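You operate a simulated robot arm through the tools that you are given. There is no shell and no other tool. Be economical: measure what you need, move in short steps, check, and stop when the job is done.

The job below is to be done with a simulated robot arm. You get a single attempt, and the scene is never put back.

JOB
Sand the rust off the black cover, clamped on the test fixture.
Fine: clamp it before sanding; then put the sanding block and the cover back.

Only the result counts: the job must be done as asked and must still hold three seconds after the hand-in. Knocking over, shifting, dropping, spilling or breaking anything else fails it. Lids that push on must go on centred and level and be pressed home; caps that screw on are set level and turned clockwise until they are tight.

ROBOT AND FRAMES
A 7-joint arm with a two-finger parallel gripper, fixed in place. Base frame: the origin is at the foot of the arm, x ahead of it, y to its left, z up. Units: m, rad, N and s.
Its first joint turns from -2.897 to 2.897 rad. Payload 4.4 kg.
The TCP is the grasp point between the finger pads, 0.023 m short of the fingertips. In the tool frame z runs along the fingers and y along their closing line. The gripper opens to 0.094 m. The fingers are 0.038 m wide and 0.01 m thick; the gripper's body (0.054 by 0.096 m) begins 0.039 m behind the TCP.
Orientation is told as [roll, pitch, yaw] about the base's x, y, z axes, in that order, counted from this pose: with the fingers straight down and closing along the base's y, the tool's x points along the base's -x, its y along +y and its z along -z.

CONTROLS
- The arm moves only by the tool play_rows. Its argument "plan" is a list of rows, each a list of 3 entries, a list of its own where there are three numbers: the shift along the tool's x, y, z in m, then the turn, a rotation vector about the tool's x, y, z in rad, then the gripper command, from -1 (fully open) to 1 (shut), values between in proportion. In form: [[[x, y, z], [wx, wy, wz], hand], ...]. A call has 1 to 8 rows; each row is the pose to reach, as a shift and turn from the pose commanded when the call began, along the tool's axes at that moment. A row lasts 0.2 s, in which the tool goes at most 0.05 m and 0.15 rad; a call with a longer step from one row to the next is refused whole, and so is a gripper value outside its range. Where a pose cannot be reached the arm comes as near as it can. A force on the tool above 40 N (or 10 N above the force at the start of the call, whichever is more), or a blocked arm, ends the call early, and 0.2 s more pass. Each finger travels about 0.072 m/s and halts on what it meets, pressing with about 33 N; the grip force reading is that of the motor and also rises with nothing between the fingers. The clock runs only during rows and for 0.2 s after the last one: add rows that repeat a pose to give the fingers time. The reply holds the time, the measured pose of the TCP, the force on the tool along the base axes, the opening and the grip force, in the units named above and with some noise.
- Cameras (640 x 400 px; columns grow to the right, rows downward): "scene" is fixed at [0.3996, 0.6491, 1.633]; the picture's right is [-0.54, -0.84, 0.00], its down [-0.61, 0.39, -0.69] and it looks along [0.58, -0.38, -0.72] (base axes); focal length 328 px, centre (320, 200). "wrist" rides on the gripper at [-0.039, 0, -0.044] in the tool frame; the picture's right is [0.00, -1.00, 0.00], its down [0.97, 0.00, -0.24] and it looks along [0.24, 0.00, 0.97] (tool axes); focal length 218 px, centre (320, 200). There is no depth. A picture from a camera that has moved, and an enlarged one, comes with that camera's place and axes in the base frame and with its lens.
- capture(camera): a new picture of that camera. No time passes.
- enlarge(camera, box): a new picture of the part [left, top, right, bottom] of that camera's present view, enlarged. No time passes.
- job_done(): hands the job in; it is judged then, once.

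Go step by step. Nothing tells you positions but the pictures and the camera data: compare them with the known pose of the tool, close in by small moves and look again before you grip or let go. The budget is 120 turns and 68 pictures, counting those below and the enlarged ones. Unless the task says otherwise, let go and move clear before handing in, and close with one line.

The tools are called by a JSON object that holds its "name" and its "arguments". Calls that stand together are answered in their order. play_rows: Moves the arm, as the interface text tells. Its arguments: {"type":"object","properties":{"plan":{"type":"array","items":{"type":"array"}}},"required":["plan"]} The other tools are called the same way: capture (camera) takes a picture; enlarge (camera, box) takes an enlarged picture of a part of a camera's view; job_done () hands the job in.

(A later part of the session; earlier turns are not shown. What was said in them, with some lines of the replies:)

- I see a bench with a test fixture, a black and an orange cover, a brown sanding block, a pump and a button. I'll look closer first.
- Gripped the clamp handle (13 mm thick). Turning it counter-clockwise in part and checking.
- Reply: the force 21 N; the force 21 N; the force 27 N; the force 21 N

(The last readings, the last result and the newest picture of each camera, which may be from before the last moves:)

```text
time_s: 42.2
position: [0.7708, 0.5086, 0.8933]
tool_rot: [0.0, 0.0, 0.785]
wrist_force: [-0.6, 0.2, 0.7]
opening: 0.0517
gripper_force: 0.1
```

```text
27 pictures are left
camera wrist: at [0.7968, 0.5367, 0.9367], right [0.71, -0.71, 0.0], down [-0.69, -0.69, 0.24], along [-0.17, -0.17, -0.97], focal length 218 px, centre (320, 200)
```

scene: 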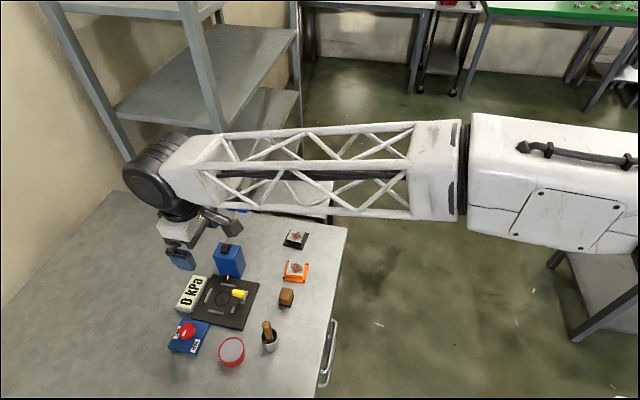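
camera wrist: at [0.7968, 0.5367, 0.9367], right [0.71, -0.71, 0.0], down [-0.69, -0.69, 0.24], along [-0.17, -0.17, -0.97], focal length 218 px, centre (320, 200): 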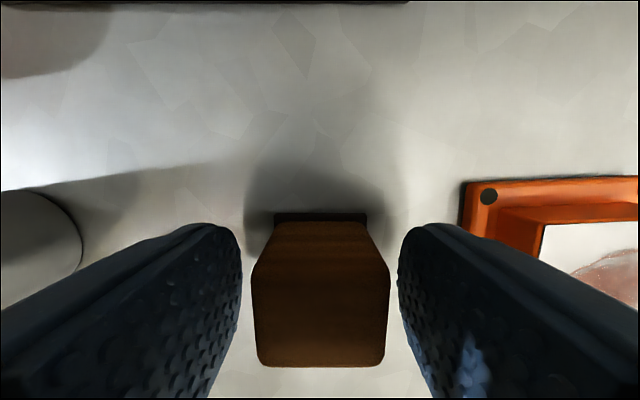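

{"name": "play_rows", "arguments": {"plan": [[[0, 0, 0], [0, 0, 0], 0.4], [[0, 0, 0], [0, 0, 0], 1], [[0, 0, 0], [0, 0, 0], 1], [[0, 0, 0], [0, 0, 0], 1]]}}

{"name": "play_rows", "arguments": {"plan": [[[0, 0, -0.01], [0, 0, 0], 1], [[0, 0, -0.04], [0, 0, 0], 1], [[0, 0, -0.08], [0, 0, 0], 1], [[0, 0, -0.11], [0, 0, 0], 1], [[0, 0, -0.11], [0, 0, 0], 1]]}}

{"name": "capture", "arguments": {"camera": "wrist"}}

```text
time_s: 43.2
position: [0.7707, 0.5087, 0.8943]
tool_rot: [-0.001, -0.002, 0.786]
wrist_force: [-0.2, 0.2, 0.3]
opening: 0.0331
gripper_force: 33.2
```

```text
time_s: 44.4
position: [0.7681, 0.5088, 1.0046]
tool_rot: [0.0, -0.002, 0.785]
wrist_force: [0.0, -0.2, -0.6]
opening: 0.0334
gripper_force: 32.4
```

```text
26 pictures are left
camera wrist: at [0.7951, 0.5364, 1.0481], right [0.71, -0.71, 0.0], down [-0.69, -0.69, 0.24], along [-0.17, -0.17, -0.97], focal length 218 px, centre (320, 200)
```

wrist: 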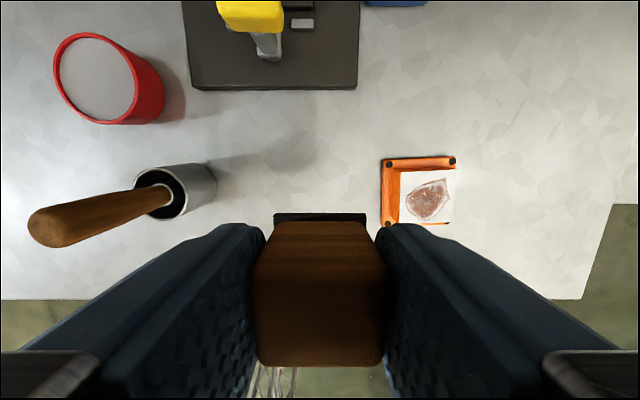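

{"name": "play_rows", "arguments": {"plan": [[[-0.035, 0.01, 0], [0, 0, 0], 1], [[-0.07, 0.02, 0], [0, 0, 0], 1], [[-0.105, 0.03, 0], [0, 0, 0], 1], [[-0.14, 0.0342, 0], [0, 0, 0], 1], [[-0.1568, 0.0342, 0], [0, 0, 0], 1], [[-0.1568, 0.0342, 0.03], [0, 0, 0], 1], [[-0.1568, 0.0342, 0.06], [0, 0, 0], 1], [[-0.1568, 0.0342, 0.06], [0, 0, 0], 1]]}}

{"name": "capture", "arguments": {"camera": "wrist"}}

```text
time_s: 46.2
position: [0.8565, 0.6456, 0.9439]
tool_rot: [0.001, 0.0, 0.785]
wrist_force: [0.6, 0.1, -0.2]
opening: 0.0331
gripper_force: 33.2
```

```text
25 pictures are left
camera wrist: at [0.8834, 0.6733, 0.9864], right [0.71, -0.71, 0.0], down [-0.69, -0.69, 0.24], along [-0.17, -0.17, -0.97], focal length 218 px, centre (320, 200)
```

wrist: 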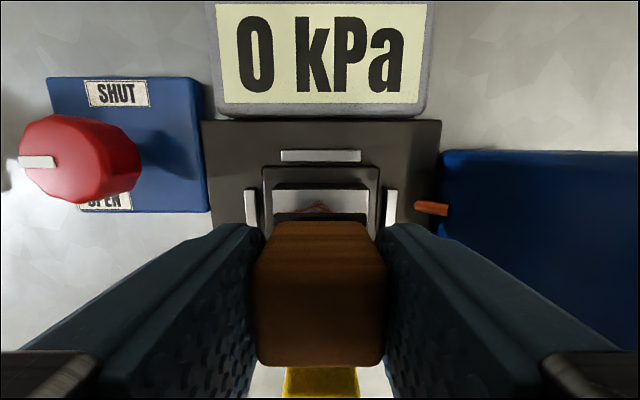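

{"name": "play_rows", "arguments": {"plan": [[[0.002, 0, 0.006], [0, 0, 0], 1], [[0.002, 0, 0.012], [0, 0, 0], 1], [[0.002, 0, 0.015], [0, 0, 0], 1], [[0.002, 0, 0.017], [0, 0, 0], 1], [[0.002, 0, 0.017], [0, 0, 0], 1]]}}

```text
time_s: 47.4
position: [0.8553, 0.6444, 0.9276]
tool_rot: [-0.002, -0.001, 0.784]
wrist_force: [0.9, 0.4, 3.6]
opening: 0.0329
gripper_force: 33.5
```

{"name": "play_rows", "arguments": {"plan": [[[0, 0, 0.001], [0, 0, 0], 1], [[0, 0.01, 0.001], [0, 0, 0], 1], [[0, -0.01, 0.001], [0, 0, 0], 1], [[0, 0.01, 0.001], [0, 0, 0], 1], [[0, -0.01, 0.001], [0, 0, 0], 1], [[-0.01, 0, 0.001], [0, 0, 0], 1], [[0.008, 0, 0.001], [0, 0, 0], 1], [[0, 0, 0.001], [0, 0, 0], 1]]}}

{"name": "capture", "arguments": {"camera": "wrist"}}

```text
time_s: 49.2
position: [0.8565, 0.6419, 0.9278]
tool_rot: [0.0, -0.002, 0.784]
wrist_force: [-7.4, -7.3, 25.4]
opening: 0.0332
gripper_force: 32.5
```

```text
24 pictures are left
camera wrist: at [0.8812, 0.6701, 0.9702], right [0.71, -0.71, 0.0], down [-0.69, -0.69, 0.24], along [-0.17, -0.17, -0.97], focal length 218 px, centre (320, 200)
```

wrist: 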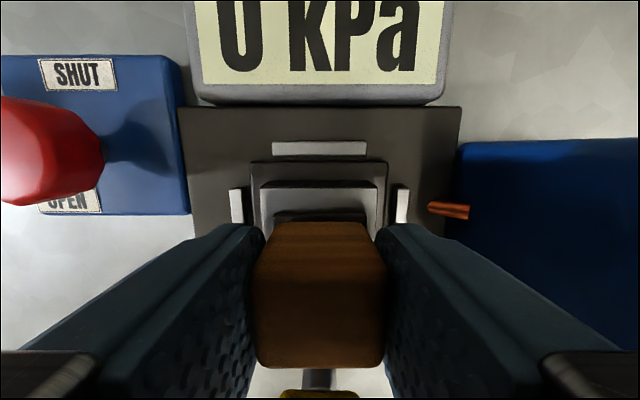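

{"name": "play_rows", "arguments": {"plan": [[[-0.008, 0.01, -0.0003], [0, 0, 0], 1], [[-0.008, -0.01, -0.0003], [0, 0, 0], 1], [[0.008, -0.01, -0.0003], [0, 0, 0], 1], [[0.008, 0.01, -0.0003], [0, 0, 0], 1], [[-0.008, 0.01, -0.0003], [0, 0, 0], 1], [[0.008, -0.01, -0.0003], [0, 0, 0], 1], [[-0.008, -0.01, -0.0003], [0, 0, 0], 1], [[0, 0, -0.0003], [0, 0, 0], 1]]}}

{"name": "play_rows", "arguments": {"plan": [[[0, 0, -0.02], [0, 0, 0], 1], [[0, 0, -0.06], [0, 0, 0], 1], [[0.04, 0, -0.075], [0, 0, 0], 1], [[0.075, 0, -0.075], [0, 0, 0], 1], [[0.11, -0.02, -0.075], [0, 0, 0], 1], [[0.14, -0.035, -0.075], [0, 0, 0], 1], [[0.154, -0.035, -0.075], [0, 0, 0], 1], [[0.154, -0.035, -0.075], [0, 0, 0], 1]]}}

{"name": "capture", "arguments": {"camera": "wrist"}}

{"name": "enlarge", "arguments": {"camera": "scene", "box": [190, 265, 265, 325]}}

```text
time_s: 51.0
position: [0.8565, 0.6431, 0.9264]
tool_rot: [0.0, -0.001, 0.783]
wrist_force: [2.9, -1.0, 8.2]
opening: 0.0332
gripper_force: 33.1
```

```text
time_s: 52.8
position: [0.7723, 0.5104, 1.0032]
tool_rot: [0.0, 0.002, 0.785]
wrist_force: [-0.3, -1.2, -0.2]
opening: 0.0333
gripper_force: 33.5
```

```text
23 pictures are left
camera wrist: at [0.7991, 0.5387, 1.0458], right [0.71, -0.71, 0.0], down [-0.69, -0.69, 0.24], along [-0.17, -0.17, -0.97], focal length 218 px, centre (320, 200)
```

wrist: 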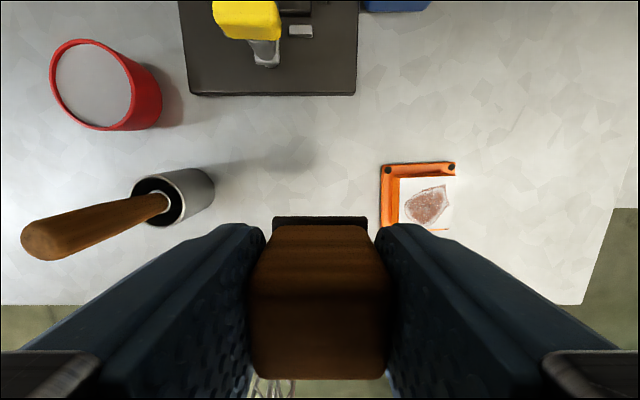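

```text
6.67 times, centred on (228, 295) of scene
camera zoom: at [0.3996, 0.6491, 1.633], right [-0.54, -0.84, 0.0], down [-0.61, 0.39, -0.69], along [0.58, -0.38, -0.72], focal length 2186 px, centre (937, -433)
```

zoom: 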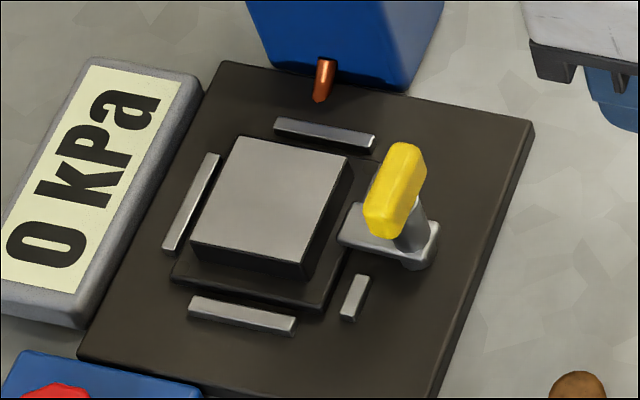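

{"name": "play_rows", "arguments": {"plan": [[[0.0005, 0, 0.04], [0, 0, 0], 1], [[0.0005, 0, 0.08], [0, 0, 0], 1], [[0.0005, 0, 0.1], [0, 0, 0], 1], [[0.0005, 0, 0.105], [0, 0, 0], 1], [[0.0005, 0, 0.108], [0, 0, 0], 1], [[0.0005, 0, 0.11], [0, 0, 0], 1], [[0.0005, 0, 0.11], [0, 0, 0], 1]]}}

{"name": "capture", "arguments": {"camera": "wrist"}}

```text
time_s: 54.4
position: [0.771, 0.509, 0.8915]
tool_rot: [0.0, 0.0, 0.784]
wrist_force: [-0.4, 0.6, -1.6]
opening: 0.0333
gripper_force: 32.1
```

```text
21 pictures are left
camera wrist: at [0.7975, 0.5365, 0.9348], right [0.71, -0.71, 0.0], down [-0.69, -0.69, 0.24], along [-0.17, -0.17, -0.97], focal length 218 px, centre (320, 200)
```

wrist: 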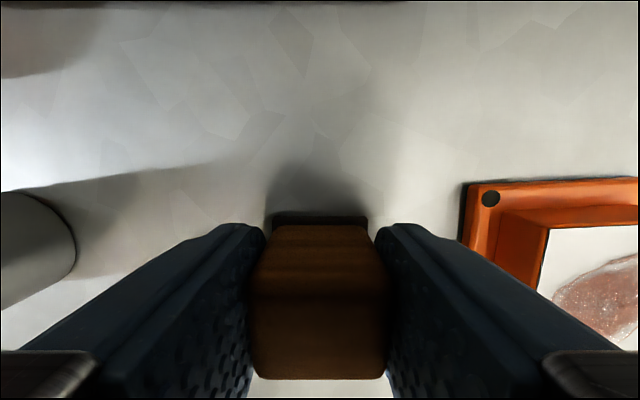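

{"name": "play_rows", "arguments": {"plan": [[[0, 0, 0.001], [0, 0, 0], 1], [[0, 0, 0.002], [0, 0, 0], 1], [[0, 0, 0.002], [0, 0, 0], 1]]}}

```text
time_s: 55.2
position: [0.7715, 0.5088, 0.8909]
tool_rot: [0.0, -0.001, 0.785]
wrist_force: [-3.7, -1.9, 18.3]
opening: 0.0334
gripper_force: 32.8
```

Contact with the table. Release partially and rise.

{"name": "play_rows", "arguments": {"plan": [[[0, 0, -0.001], [0, 0, 0], 0.2], [[0, 0, -0.001], [0, 0, 0], -0.1], [[0, 0, -0.001], [0, 0, 0], -0.1], [[0, 0, -0.03], [0, 0, 0], -0.1], [[0, 0, -0.07], [0, 0, 0], -0.1], [[0, 0, -0.11], [0, 0, 0], -0.1], [[0, 0, -0.14], [0, 0, 0], -0.1]]}}

{"name": "capture", "arguments": {"camera": "wrist"}}

```text
time_s: 56.8
position: [0.7718, 0.5101, 1.0309]
tool_rot: [0.0, 0.002, 0.786]
wrist_force: [0.8, -0.1, -0.2]
opening: 0.0518
gripper_force: 0.1
```

```text
20 pictures are left
camera wrist: at [0.798, 0.5369, 1.0731], right [0.71, -0.71, 0.0], down [-0.69, -0.69, 0.24], along [-0.17, -0.17, -0.97], focal length 218 px, centre (320, 200)
```

wrist: 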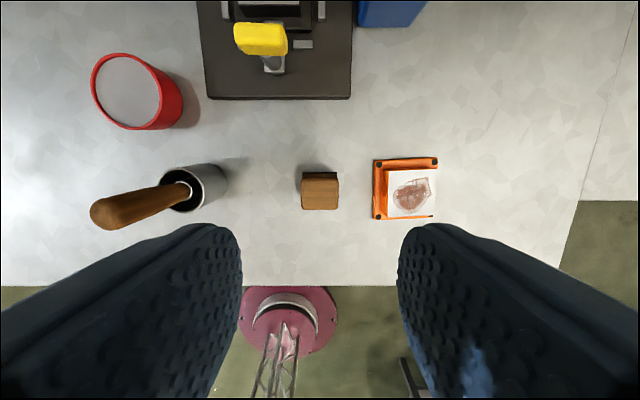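

{"name": "play_rows", "arguments": {"plan": [[[-0.02, 0.008, -0.005], [0, 0, -0.14], 0.3], [[-0.04, 0.016, -0.01], [0, 0, -0.28], 0.3], [[-0.06, 0.024, -0.01], [0, 0, -0.42], 0.3], [[-0.08, 0.032, -0.01], [0, 0, -0.56], 0.3], [[-0.1015, 0.0358, -0.01], [0, 0, -0.7], 0.3], [[-0.1015, 0.0358, -0.01], [0, 0, -0.84], 0.3], [[-0.1015, 0.0358, -0.01], [0, 0, -0.98], 0.3], [[-0.1015, 0.0358, -0.01], [0, 0, -1.12], 0.3]]}}

{"name": "play_rows", "arguments": {"plan": [[[0, 0, 0], [0, 0, -0.14], 0.3], [[0, 0, 0], [0, 0, -0.28], 0.3], [[0, 0, 0], [0, 0, -0.42], 0.3], [[0, 0, 0], [0, 0, -0.451], 0.3], [[0, 0, 0], [0, 0, -0.451], 0.3]]}}

{"name": "capture", "arguments": {"camera": "wrist"}}

```text
time_s: 58.6
position: [0.8173, 0.6079, 1.0404]
tool_rot: [0.001, 0.0, 1.91]
wrist_force: [0.1, 0.4, -0.2]
opening: 0.0326
gripper_force: 0.0
```

```text
time_s: 59.8
position: [0.8178, 0.6066, 1.0416]
tool_rot: [0.001, 0.0, 2.356]
wrist_force: [-0.1, 0.1, -0.5]
opening: 0.0329
gripper_force: 0.1
```

```text
19 pictures are left
camera wrist: at [0.7888, 0.634, 1.0827], right [0.71, 0.71, 0.0], down [0.69, -0.69, 0.24], along [0.17, -0.17, -0.97], focal length 218 px, centre (320, 200)
```

wrist: 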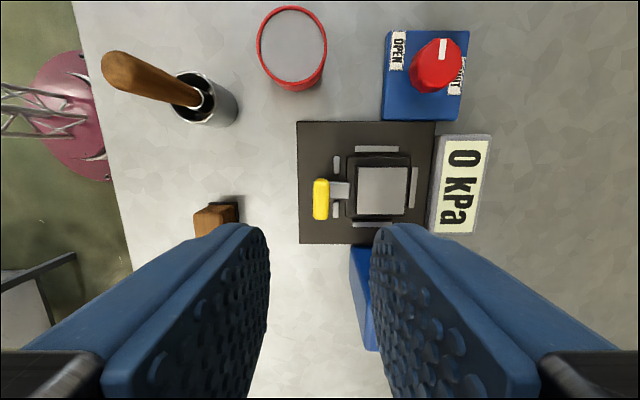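

{"name": "play_rows", "arguments": {"plan": [[[0, 0, 0.04], [0, 0, 0], 0.3], [[0, 0, 0.08], [0, 0, 0], 0.3], [[0, 0, 0.11], [0, 0, 0], 0.3], [[0, 0, 0.1213], [0, 0, 0], 0.3], [[0, 0, 0.1213], [0, 0, 0], 1], [[0, 0, 0.1213], [0, 0, 0], 1], [[0, 0, 0.1213], [0, 0, 0], 1]]}}

```text
time_s: 61.4
position: [0.8184, 0.6077, 0.9176]
tool_rot: [0.002, 0.0, 2.355]
wrist_force: [26.2, 24.3, -12.0]
opening: 0.0138
gripper_force: 44.8
```

{"name": "play_rows", "arguments": {"plan": [[[0, -0.001, 0], [0, 0, 0], 1], [[0, -0.001, 0], [0, 0, 0], 1]]}}

```text
time_s: 62.0
position: [0.818, 0.6084, 0.9171]
tool_rot: [0.001, -0.001, 2.356]
wrist_force: [3.3, 17.8, -10.8]
opening: 0.0137
gripper_force: 45.0
```

{"name": "play_rows", "arguments": {"plan": [[[0, -0.0003, 0], [0, 0, 0.1], 1], [[0, -0.0003, 0], [0, 0, 0.2], 1], [[0, -0.0003, 0], [0, 0, 0.3], 1], [[0, -0.0003, 0], [0, 0, 0.4], 1], [[0, -0.0003, 0], [0, 0, 0.4], 1]]}}

```text
time_s: 63.2
position: [0.8186, 0.607, 0.9167]
tool_rot: [0.0, -0.001, 1.955]
wrist_force: [2.6, 27.5, -18.3]
opening: 0.0139
gripper_force: 45.2
```

{"name": "play_rows", "arguments": {"plan": [[[-0.0006, -0.0002, 0.0006], [0, 0, 0.1], 1], [[-0.0006, -0.0002, 0.0006], [0, 0, 0.2], 1], [[-0.0006, -0.0002, 0.0006], [0, 0, 0.3], 1], [[-0.0006, -0.0002, 0.0006], [0, 0, 0.4], 1], [[-0.0006, -0.0002, 0.0006], [0, 0, 0.4], 1]]}}

```text
time_s: 64.4
position: [0.8192, 0.6074, 0.9167]
tool_rot: [0.001, 0.0, 1.556]
wrist_force: [-1.3, 3.7, -12.6]
opening: 0.0138
gripper_force: 44.8
```

{"name": "play_rows", "arguments": {"plan": [[[0, 0, 0], [0, 0, 0.1], 1], [[0, 0, 0], [0, 0, 0.2], 1], [[0, 0, 0], [0, 0, 0.3], 1], [[0, 0, 0], [0, 0, 0.4], 1], [[0, 0, 0], [0, 0, 0.4], 1]]}}

```text
time_s: 65.6
position: [0.8203, 0.6081, 0.9175]
tool_rot: [0.0, 0.0, 1.153]
wrist_force: [13.5, -5.3, -17.9]
opening: 0.0138
gripper_force: 44.9
```

{"name": "play_rows", "arguments": {"plan": [[[-0.0001, -0.0003, 0], [0, 0, 0.1], 1], [[-0.0001, -0.0003, 0], [0, 0, 0.2], 1], [[-0.0001, -0.0003, 0], [0, 0, 0.3], 1], [[-0.0001, -0.0003, 0], [0, 0, 0.368], 1], [[-0.0001, -0.0003, 0], [0, 0, 0.368], 1]]}}

{"name": "play_rows", "arguments": {"plan": [[[0, 0, 0], [0, 0, 0], 0.5], [[0, 0, 0], [0, 0, 0], 0.3], [[0, 0, 0], [0, 0, 0], 0.3], [[0, 0, -0.03], [0, 0, 0], 0.3], [[0, 0, -0.07], [0, 0, 0], 0.3], [[0, 0, -0.11], [0, 0, 0], 0], [[-0.03, 0, -0.11], [0, 0, 0], -0.2], [[-0.05, 0, -0.11], [0, 0, 0], -0.2]]}}

{"name": "capture", "arguments": {"camera": "wrist"}}

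```text
time_s: 66.8
position: [0.8199, 0.6078, 0.9167]
tool_rot: [0.0, 0.002, 0.786]
wrist_force: [9.0, -23.3, -23.0]
opening: 0.014
gripper_force: 45.0
```

```text
time_s: 68.6
position: [0.8559, 0.6443, 1.0287]
tool_rot: [-0.001, 0.001, 0.787]
wrist_force: [0.1, 0.1, 0.4]
opening: 0.0565
gripper_force: 0.1
```

```text
18 pictures are left
camera wrist: at [0.8808, 0.6727, 1.0706], right [0.71, -0.71, 0.0], down [-0.68, -0.69, 0.24], along [-0.17, -0.17, -0.97], focal length 218 px, centre (320, 200)
```

wrist: 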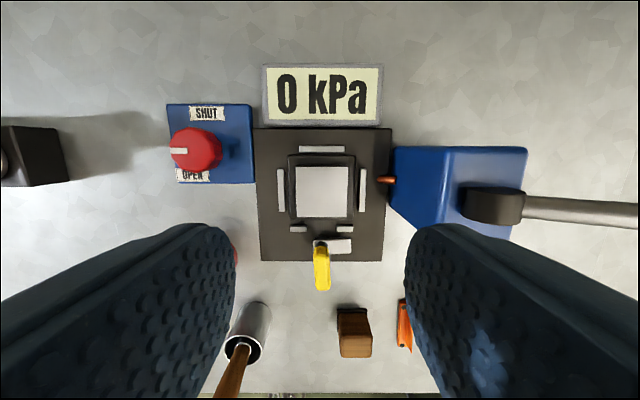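

{"name": "play_rows", "arguments": {"plan": [[[0, -0.001, 0.04], [0, 0, 0], -0.2], [[0, -0.001, 0.08], [0, 0, 0], -0.2], [[0, -0.001, 0.11], [0, 0, 0], -0.2], [[0, -0.001, 0.122], [0, 0, 0], -0.2], [[0, -0.001, 0.122], [0, 0, 0], -0.2]]}}

{"name": "capture", "arguments": {"camera": "wrist"}}

```text
time_s: 69.8
position: [0.8536, 0.6446, 0.907]
tool_rot: [0.001, 0.0, 0.786]
wrist_force: [0.5, 0.2, 0.4]
opening: 0.0562
gripper_force: 0.0
```

```text
17 pictures are left
camera wrist: at [0.8805, 0.6708, 0.9491], right [0.71, -0.71, 0.0], down [-0.68, -0.69, 0.24], along [-0.17, -0.17, -0.97], focal length 218 px, centre (320, 200)
```

wrist: 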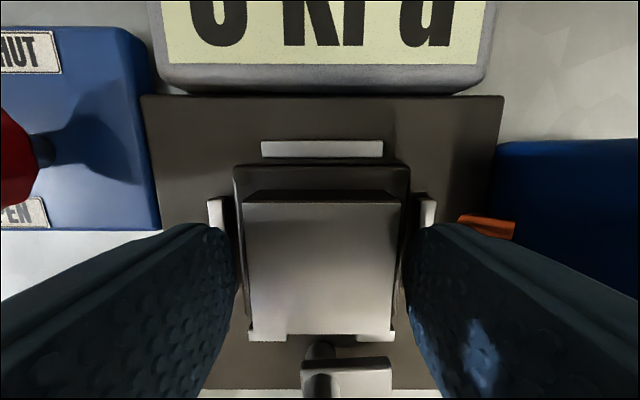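

{"name": "play_rows", "arguments": {"plan": [[[-0.0016, 0, 0.002], [0, 0, 0], -0.2], [[-0.0016, 0, 0.002], [0, 0, 0], 0.2], [[-0.0016, 0, 0.002], [0, 0, 0], 1], [[-0.0016, 0, 0.002], [0, 0, 0], 1], [[-0.0016, 0, 0.002], [0, 0, 0], 1]]}}

{"name": "play_rows", "arguments": {"plan": [[[0, 0, -0.01], [0, 0, 0], 1], [[0, 0, -0.03], [0, 0, 0], 1], [[0, 0, -0.07], [0, 0, 0], 1], [[0, 0, -0.115], [0, 0, 0], 1], [[0, 0, -0.115], [0, 0, 0], 1]]}}

{"name": "capture", "arguments": {"camera": "wrist"}}

```text
time_s: 71.0
position: [0.856, 0.6448, 0.9051]
tool_rot: [0.001, -0.001, 0.787]
wrist_force: [-1.1, 0.3, 0.0]
opening: 0.0435
gripper_force: 32.6
```

```text
time_s: 72.2
position: [0.8553, 0.6428, 1.019]
tool_rot: [-0.001, 0.001, 0.788]
wrist_force: [1.2, 0.1, -2.7]
opening: 0.0435
gripper_force: 33.4
```

```text
16 pictures are left
camera wrist: at [0.8827, 0.6708, 1.0621], right [0.71, -0.71, 0.0], down [-0.68, -0.69, 0.24], along [-0.17, -0.17, -0.97], focal length 218 px, centre (320, 200)
```

wrist: 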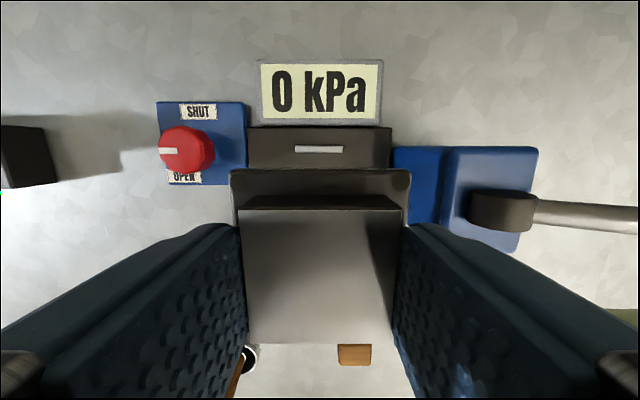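

{"name": "play_rows", "arguments": {"plan": [[[0.035, 0, 0], [0, 0, 0], 1], [[0.07, 0, 0], [0, 0, 0], 1], [[0.105, 0, 0], [0, 0, 0], 1], [[0.13, 0, 0], [0, 0, 0], 1], [[0.13, 0, 0], [0, 0, 0], 1]]}}

{"name": "play_rows", "arguments": {"plan": [[[0, -0.04, 0], [0, 0, 0], 1], [[0, -0.08, 0], [0, 0, 0], 1], [[0, -0.12, 0], [0, 0, 0], 1], [[0, -0.16, 0], [0, 0, 0], 1], [[0, -0.2, 0], [0, 0, 0], 1], [[0, -0.2225, 0], [0, 0, 0.092], 1], [[0, -0.2225, 0], [0, 0, 0.092], 1]]}}

```text
time_s: 73.4
position: [0.7637, 0.5531, 1.0184]
tool_rot: [-0.001, 0.0, 0.786]
wrist_force: [0.1, 0.8, -3.0]
opening: 0.0436
gripper_force: 33.0
```

```text
time_s: 75.0
position: [0.922, 0.3948, 1.0212]
tool_rot: [0.0, 0.0, 0.696]
wrist_force: [-0.5, -0.5, -2.9]
opening: 0.0432
gripper_force: 33.1
```

{"name": "play_rows", "arguments": {"plan": [[[0.0012, 0, 0.04], [0, 0, 0], 1], [[0.0012, 0, 0.08], [0, 0, 0], 1], [[0.0012, 0, 0.11], [0, 0, 0], 1], [[0.0012, 0, 0.122], [0, 0, 0], 1], [[0.0012, 0, 0.126], [0, 0, 0], 1], [[0.0012, 0, 0.128], [0, 0, 0], 1], [[0.0012, 0, 0.129], [0, 0, 0], 1]]}}

```text
time_s: 76.6
position: [0.9216, 0.3947, 0.8922]
tool_rot: [0.001, -0.003, 0.697]
wrist_force: [-4.7, -4.4, 14.3]
opening: 0.0433
gripper_force: 32.7
```

Touching the table at the original height. Release and retreat.

{"name": "play_rows", "arguments": {"plan": [[[0, 0, -0.001], [0, 0, 0], 0], [[0, 0, -0.001], [0, 0, 0], -0.2], [[0, 0, -0.001], [0, 0, 0], -0.2], [[0, 0, -0.03], [0, 0, 0], -0.2], [[0, 0, -0.07], [0, 0, 0], -0.2], [[0, 0, -0.11], [0, 0, 0], -0.2], [[0, 0, -0.15], [0, 0, 0], -0.2], [[0.03, 0, -0.19], [0, 0, 0], -0.5]]}}

{"name": "capture", "arguments": {"camera": "wrist"}}

{"name": "capture", "arguments": {"camera": "scene"}}

```text
time_s: 78.4
position: [0.8942, 0.3756, 1.0807]
tool_rot: [0.001, 0.002, 0.697]
wrist_force: [-0.2, -0.2, 0.0]
opening: 0.0705
gripper_force: 0.1
```

```text
15 pictures are left
camera wrist: at [0.9243, 0.4008, 1.1224], right [0.64, -0.77, 0.0], down [-0.74, -0.62, 0.24], along [-0.19, -0.15, -0.97], focal length 218 px, centre (320, 200)
```

wrist: 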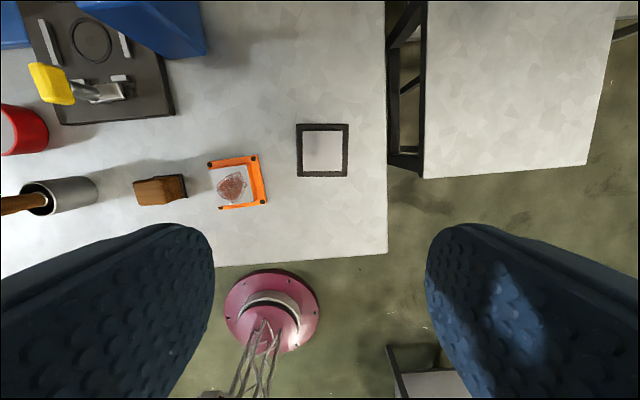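

```text
14 pictures are left
```

scene: 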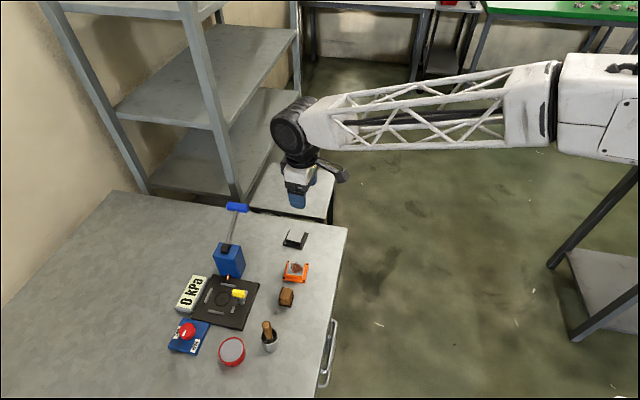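

The black cover is clean and back in its original place. The sanding block is back, the clamp is open again and nothing else has moved, so I'm handing in.

{"name": "job_done", "arguments": {}}

```text
The job is handed in.
```

I clamped the black cover on the test fixture, sanded it until no rust showed in the pictures, then unclamped it and put the sanding block and the cover back where they came from.
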